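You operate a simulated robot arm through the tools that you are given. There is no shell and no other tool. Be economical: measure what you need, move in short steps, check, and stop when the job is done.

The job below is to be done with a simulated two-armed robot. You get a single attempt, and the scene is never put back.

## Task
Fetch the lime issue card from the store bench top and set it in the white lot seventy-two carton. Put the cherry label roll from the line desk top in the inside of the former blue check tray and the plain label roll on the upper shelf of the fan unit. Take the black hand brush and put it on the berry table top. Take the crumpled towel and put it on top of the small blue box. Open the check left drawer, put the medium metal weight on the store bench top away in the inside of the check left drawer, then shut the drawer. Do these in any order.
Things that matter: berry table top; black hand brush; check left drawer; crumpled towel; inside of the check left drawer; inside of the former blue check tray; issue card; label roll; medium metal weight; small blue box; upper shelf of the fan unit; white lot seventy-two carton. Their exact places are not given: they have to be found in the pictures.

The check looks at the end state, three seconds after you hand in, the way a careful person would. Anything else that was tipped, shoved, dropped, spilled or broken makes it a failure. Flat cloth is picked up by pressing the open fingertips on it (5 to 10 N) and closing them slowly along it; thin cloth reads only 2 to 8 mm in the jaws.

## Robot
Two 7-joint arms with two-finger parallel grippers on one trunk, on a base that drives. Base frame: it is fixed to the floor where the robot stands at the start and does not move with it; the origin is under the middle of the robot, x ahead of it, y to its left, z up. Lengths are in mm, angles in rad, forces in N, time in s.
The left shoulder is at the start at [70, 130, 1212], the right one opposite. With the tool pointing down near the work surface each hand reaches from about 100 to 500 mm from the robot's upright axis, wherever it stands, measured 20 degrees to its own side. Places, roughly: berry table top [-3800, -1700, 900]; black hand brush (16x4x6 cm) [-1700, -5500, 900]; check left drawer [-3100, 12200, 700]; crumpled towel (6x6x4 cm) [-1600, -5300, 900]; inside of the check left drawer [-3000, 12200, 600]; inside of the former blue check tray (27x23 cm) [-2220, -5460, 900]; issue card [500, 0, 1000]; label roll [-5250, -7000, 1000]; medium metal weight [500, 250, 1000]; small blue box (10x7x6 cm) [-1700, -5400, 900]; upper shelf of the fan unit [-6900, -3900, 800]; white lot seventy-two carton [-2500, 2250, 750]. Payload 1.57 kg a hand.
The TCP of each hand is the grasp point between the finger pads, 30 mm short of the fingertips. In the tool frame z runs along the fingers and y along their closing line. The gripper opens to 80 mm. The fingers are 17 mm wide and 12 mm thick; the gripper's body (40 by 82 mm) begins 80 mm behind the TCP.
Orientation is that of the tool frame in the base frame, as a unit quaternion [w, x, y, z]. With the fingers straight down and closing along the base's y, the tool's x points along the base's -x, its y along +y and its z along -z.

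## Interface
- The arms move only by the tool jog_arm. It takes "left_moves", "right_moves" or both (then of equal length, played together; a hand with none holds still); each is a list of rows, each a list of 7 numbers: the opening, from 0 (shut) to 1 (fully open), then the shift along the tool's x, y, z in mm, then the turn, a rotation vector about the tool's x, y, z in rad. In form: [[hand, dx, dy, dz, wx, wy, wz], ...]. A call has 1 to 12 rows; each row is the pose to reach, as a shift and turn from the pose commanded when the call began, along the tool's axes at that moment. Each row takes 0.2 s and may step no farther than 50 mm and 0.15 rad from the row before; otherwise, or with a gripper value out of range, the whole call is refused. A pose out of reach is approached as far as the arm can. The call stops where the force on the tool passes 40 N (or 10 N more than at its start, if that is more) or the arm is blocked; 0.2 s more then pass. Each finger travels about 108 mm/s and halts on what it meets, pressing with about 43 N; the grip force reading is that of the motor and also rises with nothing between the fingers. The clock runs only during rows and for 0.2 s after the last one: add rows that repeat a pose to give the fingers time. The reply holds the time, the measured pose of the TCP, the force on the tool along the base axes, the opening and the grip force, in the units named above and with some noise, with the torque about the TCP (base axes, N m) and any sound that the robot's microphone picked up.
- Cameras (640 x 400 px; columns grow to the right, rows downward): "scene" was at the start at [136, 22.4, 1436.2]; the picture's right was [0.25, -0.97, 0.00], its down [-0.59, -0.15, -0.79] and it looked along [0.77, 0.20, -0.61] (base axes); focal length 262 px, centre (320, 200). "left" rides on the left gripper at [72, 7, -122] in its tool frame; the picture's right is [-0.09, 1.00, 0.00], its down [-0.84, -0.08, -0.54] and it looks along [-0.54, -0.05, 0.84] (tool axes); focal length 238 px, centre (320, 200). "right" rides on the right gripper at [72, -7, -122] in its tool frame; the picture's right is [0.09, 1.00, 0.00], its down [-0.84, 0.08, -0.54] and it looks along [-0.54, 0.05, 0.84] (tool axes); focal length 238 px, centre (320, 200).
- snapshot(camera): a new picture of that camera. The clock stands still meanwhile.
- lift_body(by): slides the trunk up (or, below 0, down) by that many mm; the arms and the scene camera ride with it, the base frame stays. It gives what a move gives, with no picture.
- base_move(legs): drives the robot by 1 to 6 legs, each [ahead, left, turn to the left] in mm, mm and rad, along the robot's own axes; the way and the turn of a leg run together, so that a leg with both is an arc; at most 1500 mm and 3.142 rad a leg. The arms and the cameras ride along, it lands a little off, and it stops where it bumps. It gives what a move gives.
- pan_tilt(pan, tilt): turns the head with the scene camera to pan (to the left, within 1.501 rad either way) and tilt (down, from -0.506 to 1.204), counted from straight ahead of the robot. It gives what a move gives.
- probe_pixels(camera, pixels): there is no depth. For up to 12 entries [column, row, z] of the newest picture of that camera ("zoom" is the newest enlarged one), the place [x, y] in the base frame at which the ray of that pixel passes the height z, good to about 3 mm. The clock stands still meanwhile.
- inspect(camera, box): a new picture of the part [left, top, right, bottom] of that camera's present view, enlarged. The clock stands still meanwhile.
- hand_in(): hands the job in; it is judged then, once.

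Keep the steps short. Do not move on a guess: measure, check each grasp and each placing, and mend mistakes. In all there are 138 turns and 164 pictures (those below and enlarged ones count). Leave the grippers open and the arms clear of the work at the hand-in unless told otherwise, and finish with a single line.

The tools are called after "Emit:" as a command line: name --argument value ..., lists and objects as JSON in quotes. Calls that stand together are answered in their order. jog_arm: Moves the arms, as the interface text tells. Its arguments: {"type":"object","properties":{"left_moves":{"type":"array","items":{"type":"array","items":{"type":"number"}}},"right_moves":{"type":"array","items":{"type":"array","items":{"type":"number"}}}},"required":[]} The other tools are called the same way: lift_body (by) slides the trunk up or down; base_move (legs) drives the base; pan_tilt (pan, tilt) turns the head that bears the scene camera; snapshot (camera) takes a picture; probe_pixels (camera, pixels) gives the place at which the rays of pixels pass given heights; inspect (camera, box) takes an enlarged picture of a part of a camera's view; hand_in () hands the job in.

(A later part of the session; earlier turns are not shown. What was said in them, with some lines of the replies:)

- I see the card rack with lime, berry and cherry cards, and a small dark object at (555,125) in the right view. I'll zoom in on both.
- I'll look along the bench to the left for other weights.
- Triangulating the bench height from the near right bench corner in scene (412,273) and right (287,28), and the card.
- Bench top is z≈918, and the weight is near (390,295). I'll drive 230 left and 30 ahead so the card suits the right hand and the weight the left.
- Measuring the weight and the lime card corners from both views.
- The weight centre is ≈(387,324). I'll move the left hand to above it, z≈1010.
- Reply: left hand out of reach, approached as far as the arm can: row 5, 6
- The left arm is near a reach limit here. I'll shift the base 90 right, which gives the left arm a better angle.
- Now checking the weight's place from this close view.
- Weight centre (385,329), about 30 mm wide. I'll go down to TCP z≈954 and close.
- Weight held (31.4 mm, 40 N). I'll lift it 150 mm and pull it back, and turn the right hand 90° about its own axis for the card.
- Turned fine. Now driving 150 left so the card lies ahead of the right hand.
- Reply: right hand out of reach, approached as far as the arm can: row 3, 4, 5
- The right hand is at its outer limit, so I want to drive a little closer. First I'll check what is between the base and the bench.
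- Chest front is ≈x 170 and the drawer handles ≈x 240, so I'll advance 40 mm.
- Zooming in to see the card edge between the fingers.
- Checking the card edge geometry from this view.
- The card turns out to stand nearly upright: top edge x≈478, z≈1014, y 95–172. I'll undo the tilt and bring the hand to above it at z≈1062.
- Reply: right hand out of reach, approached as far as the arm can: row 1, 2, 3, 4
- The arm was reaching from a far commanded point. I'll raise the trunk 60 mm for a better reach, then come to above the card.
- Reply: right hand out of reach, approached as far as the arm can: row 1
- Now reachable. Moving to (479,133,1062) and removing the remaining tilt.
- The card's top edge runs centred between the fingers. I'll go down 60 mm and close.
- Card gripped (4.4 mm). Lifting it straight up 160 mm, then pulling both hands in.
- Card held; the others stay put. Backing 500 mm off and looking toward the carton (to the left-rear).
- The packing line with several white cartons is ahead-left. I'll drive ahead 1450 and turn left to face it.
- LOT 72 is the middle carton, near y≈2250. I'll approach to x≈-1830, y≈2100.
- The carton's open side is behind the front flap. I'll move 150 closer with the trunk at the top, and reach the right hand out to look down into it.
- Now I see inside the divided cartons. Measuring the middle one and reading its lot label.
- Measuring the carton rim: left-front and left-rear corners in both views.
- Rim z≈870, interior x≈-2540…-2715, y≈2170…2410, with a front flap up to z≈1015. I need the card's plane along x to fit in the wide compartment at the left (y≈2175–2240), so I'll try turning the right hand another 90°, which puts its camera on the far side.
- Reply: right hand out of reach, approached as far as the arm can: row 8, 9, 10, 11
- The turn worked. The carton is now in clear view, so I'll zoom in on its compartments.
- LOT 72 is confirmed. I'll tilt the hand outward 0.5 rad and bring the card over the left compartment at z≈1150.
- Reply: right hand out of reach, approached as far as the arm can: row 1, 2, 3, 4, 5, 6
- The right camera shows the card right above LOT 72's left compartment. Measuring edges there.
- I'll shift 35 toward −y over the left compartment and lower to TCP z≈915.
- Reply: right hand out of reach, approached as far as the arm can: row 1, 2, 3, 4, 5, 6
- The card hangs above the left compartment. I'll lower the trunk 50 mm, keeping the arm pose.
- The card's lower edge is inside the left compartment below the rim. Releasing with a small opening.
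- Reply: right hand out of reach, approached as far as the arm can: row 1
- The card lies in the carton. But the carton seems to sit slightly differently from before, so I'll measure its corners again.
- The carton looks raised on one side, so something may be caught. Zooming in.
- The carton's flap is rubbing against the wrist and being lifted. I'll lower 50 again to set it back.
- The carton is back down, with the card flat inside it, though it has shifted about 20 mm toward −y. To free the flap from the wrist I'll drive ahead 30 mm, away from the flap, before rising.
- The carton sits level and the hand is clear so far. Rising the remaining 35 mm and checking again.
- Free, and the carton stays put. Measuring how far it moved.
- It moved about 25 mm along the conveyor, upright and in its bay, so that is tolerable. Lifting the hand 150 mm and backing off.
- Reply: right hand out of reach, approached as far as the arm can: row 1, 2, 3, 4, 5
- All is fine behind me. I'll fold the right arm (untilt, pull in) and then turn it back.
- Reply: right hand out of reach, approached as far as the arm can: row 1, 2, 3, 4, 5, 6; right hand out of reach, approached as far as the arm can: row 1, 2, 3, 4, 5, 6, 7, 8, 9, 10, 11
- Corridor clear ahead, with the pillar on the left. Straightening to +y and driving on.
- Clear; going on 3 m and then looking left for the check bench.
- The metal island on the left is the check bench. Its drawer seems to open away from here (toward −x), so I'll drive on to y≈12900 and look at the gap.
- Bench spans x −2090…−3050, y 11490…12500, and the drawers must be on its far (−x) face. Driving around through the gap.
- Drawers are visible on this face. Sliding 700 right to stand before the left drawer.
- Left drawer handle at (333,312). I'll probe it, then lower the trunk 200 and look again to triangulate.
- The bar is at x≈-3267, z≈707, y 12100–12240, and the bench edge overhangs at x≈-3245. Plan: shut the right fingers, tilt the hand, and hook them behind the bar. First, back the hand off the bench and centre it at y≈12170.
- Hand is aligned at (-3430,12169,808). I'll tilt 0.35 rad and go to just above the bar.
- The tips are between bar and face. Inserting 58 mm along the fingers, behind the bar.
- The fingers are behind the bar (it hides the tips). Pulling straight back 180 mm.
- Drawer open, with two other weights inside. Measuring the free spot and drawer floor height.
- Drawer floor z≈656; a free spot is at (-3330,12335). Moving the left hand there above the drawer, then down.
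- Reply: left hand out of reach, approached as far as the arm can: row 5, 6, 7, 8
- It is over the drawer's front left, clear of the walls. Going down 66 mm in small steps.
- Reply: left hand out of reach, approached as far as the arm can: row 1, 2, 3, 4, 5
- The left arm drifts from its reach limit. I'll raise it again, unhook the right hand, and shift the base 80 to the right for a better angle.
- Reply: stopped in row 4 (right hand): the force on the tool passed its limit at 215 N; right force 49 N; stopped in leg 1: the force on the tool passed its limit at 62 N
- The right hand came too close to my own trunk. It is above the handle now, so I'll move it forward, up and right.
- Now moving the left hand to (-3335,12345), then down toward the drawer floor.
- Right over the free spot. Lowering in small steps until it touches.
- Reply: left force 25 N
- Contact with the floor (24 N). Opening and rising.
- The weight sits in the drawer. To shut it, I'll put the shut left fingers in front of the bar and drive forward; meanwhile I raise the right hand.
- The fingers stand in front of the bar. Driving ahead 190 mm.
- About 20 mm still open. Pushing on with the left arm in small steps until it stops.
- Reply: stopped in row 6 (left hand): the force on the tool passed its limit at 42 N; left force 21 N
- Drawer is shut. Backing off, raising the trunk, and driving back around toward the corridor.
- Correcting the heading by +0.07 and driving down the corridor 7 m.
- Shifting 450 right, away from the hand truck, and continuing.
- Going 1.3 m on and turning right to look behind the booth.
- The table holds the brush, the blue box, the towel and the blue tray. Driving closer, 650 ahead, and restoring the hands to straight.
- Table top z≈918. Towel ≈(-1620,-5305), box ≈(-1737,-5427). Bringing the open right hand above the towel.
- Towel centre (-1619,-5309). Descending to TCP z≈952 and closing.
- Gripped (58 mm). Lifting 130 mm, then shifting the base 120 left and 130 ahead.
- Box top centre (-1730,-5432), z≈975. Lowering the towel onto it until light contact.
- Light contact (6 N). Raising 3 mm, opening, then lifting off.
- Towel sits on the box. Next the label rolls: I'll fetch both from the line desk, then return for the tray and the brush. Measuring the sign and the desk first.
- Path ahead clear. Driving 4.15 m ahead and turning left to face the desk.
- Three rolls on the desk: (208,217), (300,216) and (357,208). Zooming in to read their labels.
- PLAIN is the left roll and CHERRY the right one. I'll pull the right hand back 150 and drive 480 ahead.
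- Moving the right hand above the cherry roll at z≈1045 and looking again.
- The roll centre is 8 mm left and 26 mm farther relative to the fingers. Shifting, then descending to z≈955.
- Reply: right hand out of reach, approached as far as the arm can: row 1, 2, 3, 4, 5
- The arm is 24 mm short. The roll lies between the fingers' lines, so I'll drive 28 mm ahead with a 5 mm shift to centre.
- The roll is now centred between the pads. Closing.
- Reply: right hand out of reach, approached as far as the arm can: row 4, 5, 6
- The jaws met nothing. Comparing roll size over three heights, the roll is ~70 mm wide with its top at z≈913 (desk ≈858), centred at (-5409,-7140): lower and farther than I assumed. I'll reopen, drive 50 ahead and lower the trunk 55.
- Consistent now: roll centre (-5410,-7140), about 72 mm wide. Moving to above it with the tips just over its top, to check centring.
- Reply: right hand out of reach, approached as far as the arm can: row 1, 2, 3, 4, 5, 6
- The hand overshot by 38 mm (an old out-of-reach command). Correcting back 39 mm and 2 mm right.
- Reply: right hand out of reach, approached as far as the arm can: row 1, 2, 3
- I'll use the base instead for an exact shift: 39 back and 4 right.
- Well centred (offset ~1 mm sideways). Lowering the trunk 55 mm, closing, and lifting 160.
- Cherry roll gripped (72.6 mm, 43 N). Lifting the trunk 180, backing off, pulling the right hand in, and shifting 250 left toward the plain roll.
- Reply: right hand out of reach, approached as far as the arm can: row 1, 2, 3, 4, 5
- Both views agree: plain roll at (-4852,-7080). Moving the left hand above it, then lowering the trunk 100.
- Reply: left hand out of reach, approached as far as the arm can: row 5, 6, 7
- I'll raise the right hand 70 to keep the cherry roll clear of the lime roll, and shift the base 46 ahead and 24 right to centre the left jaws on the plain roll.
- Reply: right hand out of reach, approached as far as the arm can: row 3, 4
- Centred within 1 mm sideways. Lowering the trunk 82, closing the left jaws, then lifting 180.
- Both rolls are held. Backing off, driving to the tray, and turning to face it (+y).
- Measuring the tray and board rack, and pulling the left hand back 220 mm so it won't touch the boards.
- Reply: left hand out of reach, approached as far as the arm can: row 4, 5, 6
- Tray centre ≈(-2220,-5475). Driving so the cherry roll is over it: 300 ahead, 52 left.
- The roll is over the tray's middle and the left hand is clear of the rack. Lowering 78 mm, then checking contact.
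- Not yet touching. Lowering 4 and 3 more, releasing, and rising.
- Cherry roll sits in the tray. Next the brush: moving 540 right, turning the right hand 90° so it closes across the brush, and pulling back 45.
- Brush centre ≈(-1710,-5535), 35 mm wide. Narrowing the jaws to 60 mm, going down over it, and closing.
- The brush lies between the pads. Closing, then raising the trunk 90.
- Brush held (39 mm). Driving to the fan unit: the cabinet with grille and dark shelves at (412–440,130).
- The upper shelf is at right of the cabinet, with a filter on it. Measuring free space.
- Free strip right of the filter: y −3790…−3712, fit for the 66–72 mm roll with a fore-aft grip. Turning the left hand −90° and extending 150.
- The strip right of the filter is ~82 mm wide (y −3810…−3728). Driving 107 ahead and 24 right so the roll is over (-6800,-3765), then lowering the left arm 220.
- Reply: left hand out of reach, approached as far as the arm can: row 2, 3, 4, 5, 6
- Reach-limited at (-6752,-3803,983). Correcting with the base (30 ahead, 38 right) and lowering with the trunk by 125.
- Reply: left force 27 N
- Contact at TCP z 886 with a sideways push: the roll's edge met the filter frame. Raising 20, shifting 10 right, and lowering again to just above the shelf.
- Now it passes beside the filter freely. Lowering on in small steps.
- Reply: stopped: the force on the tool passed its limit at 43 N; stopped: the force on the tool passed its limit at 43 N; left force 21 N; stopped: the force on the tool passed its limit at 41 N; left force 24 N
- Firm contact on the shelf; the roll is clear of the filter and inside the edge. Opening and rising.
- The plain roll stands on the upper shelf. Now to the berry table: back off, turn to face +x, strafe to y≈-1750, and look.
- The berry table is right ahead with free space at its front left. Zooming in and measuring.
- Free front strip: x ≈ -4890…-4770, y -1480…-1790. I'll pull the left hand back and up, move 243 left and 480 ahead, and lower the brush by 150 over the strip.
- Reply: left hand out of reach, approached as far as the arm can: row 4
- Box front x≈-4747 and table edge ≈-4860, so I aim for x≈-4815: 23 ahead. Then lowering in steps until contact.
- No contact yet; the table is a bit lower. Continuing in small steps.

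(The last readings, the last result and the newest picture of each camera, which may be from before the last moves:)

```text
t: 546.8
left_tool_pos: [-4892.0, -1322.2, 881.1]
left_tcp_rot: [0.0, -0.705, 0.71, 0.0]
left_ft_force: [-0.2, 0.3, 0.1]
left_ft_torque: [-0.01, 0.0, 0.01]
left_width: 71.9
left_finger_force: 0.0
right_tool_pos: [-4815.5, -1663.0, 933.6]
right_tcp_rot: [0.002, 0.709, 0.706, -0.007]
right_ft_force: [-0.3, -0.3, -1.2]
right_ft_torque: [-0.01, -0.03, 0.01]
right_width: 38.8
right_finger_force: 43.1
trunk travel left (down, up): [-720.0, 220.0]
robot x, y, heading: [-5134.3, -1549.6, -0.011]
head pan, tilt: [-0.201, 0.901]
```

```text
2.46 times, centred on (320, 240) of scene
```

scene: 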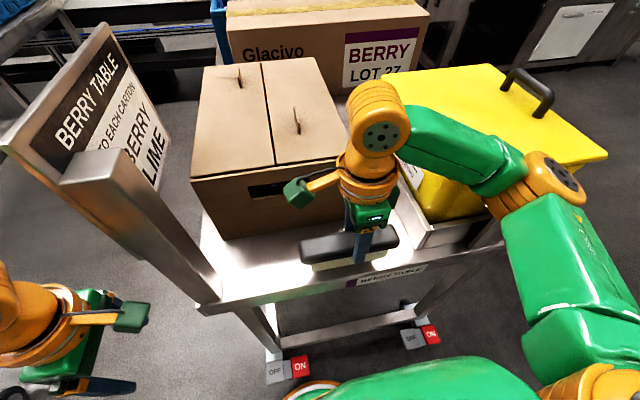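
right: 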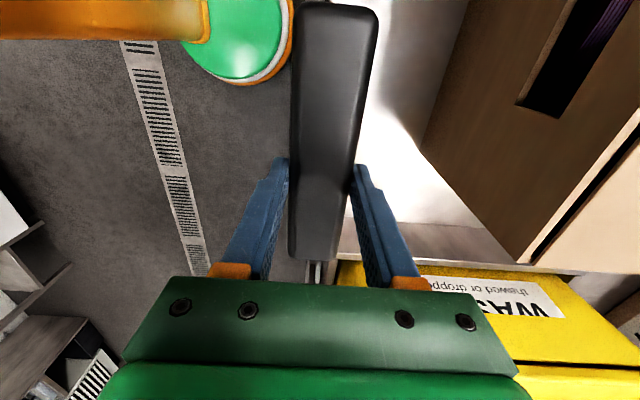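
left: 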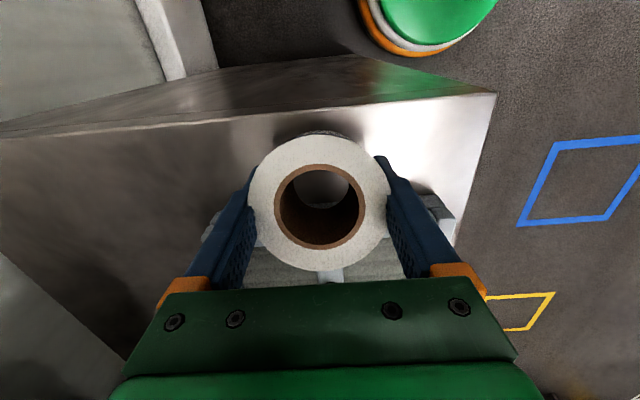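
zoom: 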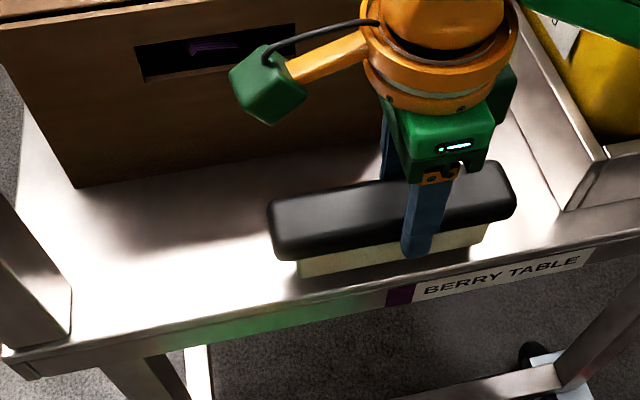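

Almost down. In one go: 10 ahead for margin to the edge, lower until contact (it stops by force), release, rise, back off, and check.

Emit:
base_move --legs '[[10, 0, 0]]'

Emit:
lift_body --by -6

Emit:
lift_body --by -5

Emit:
lift_body --by -5

Emit:
jog_arm --right_moves '[[0.5, 0, 0, 0, 0, 0, 0], [0.65, 0, 0, 0, 0, 0, 0], [0.65, 0, 0, 0, 0, 0, 0], [0.65, 0, 0, 0, 0, 0, 0]]'

Emit:
snapshot --camera "scene"

```text
t: 547.6
left_tool_pos: [-4884.2, -1320.1, 881.6]
left_tcp_rot: [0.002, -0.704, 0.71, -0.001]
left_ft_force: [-0.2, 0.5, 0.6]
left_ft_torque: [0.01, 0.01, 0.01]
left_width: 71.8
left_finger_force: 0.0
right_tool_pos: [-4805.8, -1663.7, 935.3]
right_tcp_rot: [0.003, 0.709, 0.705, -0.006]
right_ft_force: [-1.0, -0.6, -0.8]
right_ft_torque: [-0.03, -0.01, 0.01]
right_width: 39.0
right_finger_force: 43.2
trunk travel left (down, up): [-720.0, 220.0]
robot x, y, heading: [-5119.9, -1550.5, -0.003]
head pan, tilt: [-0.201, 0.901]
```

```text
t: 548.1
left_tool_pos: [-4882.0, -1322.0, 875.5]
left_tcp_rot: [0.0, -0.705, 0.71, 0.0]
left_ft_force: [1.3, 0.3, 1.0]
left_ft_torque: [-0.02, -0.04, 0.03]
left_width: 72.0
left_finger_force: 0.1
right_tool_pos: [-4803.9, -1664.0, 928.8]
right_tcp_rot: [0.002, 0.708, 0.706, -0.007]
right_ft_force: [-0.3, 0.1, -1.2]
right_ft_torque: [0.01, 0.0, 0.0]
right_width: 38.7
right_finger_force: 43.0
trunk travel left (down, up): [-714.0, 226.0]
robot x, y, heading: [-5116.2, -1553.7, -0.005]
head pan, tilt: [-0.201, 0.901]
```

```text
t: 548.7
left_tool_pos: [-4881.6, -1322.2, 869.9]
left_tcp_rot: [0.0, -0.705, 0.71, 0.001]
left_ft_force: [-0.1, -0.3, -0.5]
left_ft_torque: [0.01, 0.02, -0.03]
left_width: 71.8
left_finger_force: 0.1
right_tool_pos: [-4804.4, -1662.6, 924.1]
right_tcp_rot: [0.002, 0.709, 0.706, -0.007]
right_ft_force: [-0.1, 0.3, -1.1]
right_ft_torque: [-0.02, -0.01, 0.03]
right_width: 38.8
right_finger_force: 42.7
trunk travel left (down, up): [-709.0, 231.0]
robot x, y, heading: [-5118.8, -1550.2, -0.01]
head pan, tilt: [-0.201, 0.901]
```

```text
t: 549.2
left_tool_pos: [-4882.0, -1322.2, 866.3]
left_tcp_rot: [0.001, -0.704, 0.71, -0.001]
left_ft_force: [0.9, 0.0, -1.0]
left_ft_torque: [-0.02, 0.01, -0.01]
left_width: 71.8
left_finger_force: 0.1
right_tool_pos: [-4805.0, -1664.0, 921.4]
right_tcp_rot: [0.004, 0.709, 0.706, -0.005]
right_ft_force: [8.2, -4.7, 36.3]
right_ft_torque: [-0.06, -0.38, -0.07]
right_width: 39.1
right_finger_force: 42.5
trunk travel left (down, up): [-704.0, 236.0]
robot x, y, heading: [-5123.0, -1553.4, -0.007]
head pan, tilt: [-0.201, 0.901]
```

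```text
t: 550.2
left_tool_pos: [-4882.4, -1322.7, 864.5]
left_tcp_rot: [0.0, -0.704, 0.71, -0.001]
left_ft_force: [-0.4, -0.1, 0.3]
left_ft_torque: [0.03, -0.01, 0.04]
left_width: 71.9
left_finger_force: 0.1
right_tool_pos: [-4805.4, -1663.2, 919.1]
right_tcp_rot: [0.002, 0.708, 0.706, -0.007]
right_ft_force: [-0.1, 0.8, 1.1]
right_ft_torque: [0.04, 0.0, -0.03]
right_width: 52.0
right_finger_force: 0.0
trunk travel left (down, up): [-704.0, 236.0]
robot x, y, heading: [-5116.8, -1552.4, -0.007]
head pan, tilt: [-0.201, 0.901]
```

```text
6 pictures are left
```

scene: 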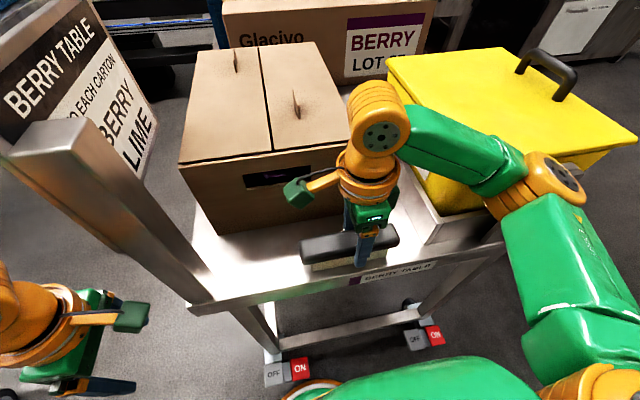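

The brush touched down (36 N) and is released. Rising straight up, backing off, and checking.

Emit:
lift_body --by 200

Emit:
base_move --legs '[[-400, 0, 0]]'

Emit:
jog_arm --left_moves '[[1, 0, 0, 0, 0, 0, 0], [1, 0, 0, 0, 0, 0, 0]]' --right_moves '[[1, 0, 0, 0, 0, 0, 0], [1, 0, 0, 0, 0, 0, 0]]'

Emit:
snapshot --camera "scene"

```text
t: 552.4
left_tool_pos: [-4881.7, -1322.9, 1065.1]
left_tcp_rot: [0.0, -0.704, 0.71, -0.001]
left_ft_force: [-0.5, 0.3, -0.3]
left_ft_torque: [0.01, -0.04, 0.03]
left_width: 71.8
left_finger_force: 0.1
right_tool_pos: [-4804.8, -1663.3, 1118.9]
right_tcp_rot: [0.002, 0.708, 0.706, -0.007]
right_ft_force: [0.0, 0.7, -0.2]
right_ft_torque: [-0.02, 0.0, -0.03]
right_width: 52.2
right_finger_force: 0.0
trunk travel left (down, up): [-904.0, 36.0]
robot x, y, heading: [-5118.2, -1550.6, -0.012]
head pan, tilt: [-0.201, 0.901]
```

```text
t: 554.9
left_tool_pos: [-5278.1, -1318.2, 1065.0]
left_tcp_rot: [-0.001, -0.705, 0.71, 0.001]
left_ft_force: [0.3, -0.2, -0.4]
left_ft_torque: [0.02, 0.02, 0.0]
left_width: 72.1
left_finger_force: 0.0
right_tool_pos: [-5202.0, -1661.2, 1118.4]
right_tcp_rot: [0.001, 0.708, 0.706, -0.008]
right_ft_force: [-0.1, -0.1, -0.4]
right_ft_torque: [0.01, -0.01, -0.03]
right_width: 52.3
right_finger_force: 0.0
trunk travel left (down, up): [-904.0, 36.0]
robot x, y, heading: [-5517.3, -1547.6, -0.009]
head pan, tilt: [-0.201, 0.901]
```

```text
t: 555.5
left_tool_pos: [-5279.3, -1320.2, 1063.5]
left_tcp_rot: [0.0, -0.705, 0.709, 0.0]
left_ft_force: [0.0, 1.1, 0.4]
left_ft_torque: [0.02, 0.04, -0.01]
left_width: 80.2
left_finger_force: 0.1
right_tool_pos: [-5202.7, -1661.4, 1119.7]
right_tcp_rot: [0.001, 0.708, 0.706, -0.006]
right_ft_force: [0.6, 0.6, -0.7]
right_ft_torque: [0.02, 0.0, -0.02]
right_width: 80.1
right_finger_force: 0.0
trunk travel left (down, up): [-904.0, 36.0]
robot x, y, heading: [-5517.1, -1548.8, -0.01]
head pan, tilt: [-0.201, 0.901]
```

```text
5 pictures are left
5 turns are left
```

scene: 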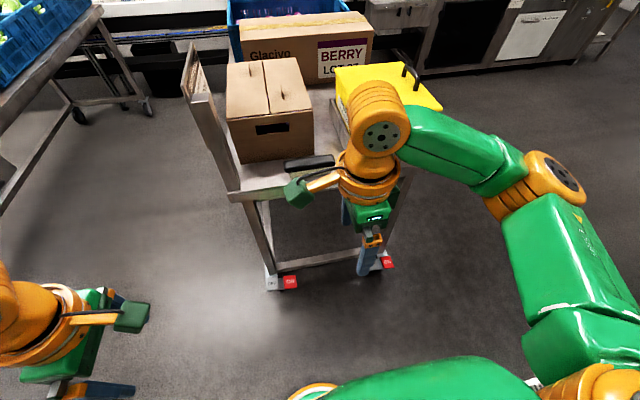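

The brush lies on the berry table top, both grippers are open and the arms are clear. Handing in.

Emit:
hand_in

```text
The job is handed in.
```

All six jobs are done and handed in; the one flaw is that the lot seventy-two carton got lifted at one end while I placed the card, and now sits about 25 mm along the conveyor from where it started.
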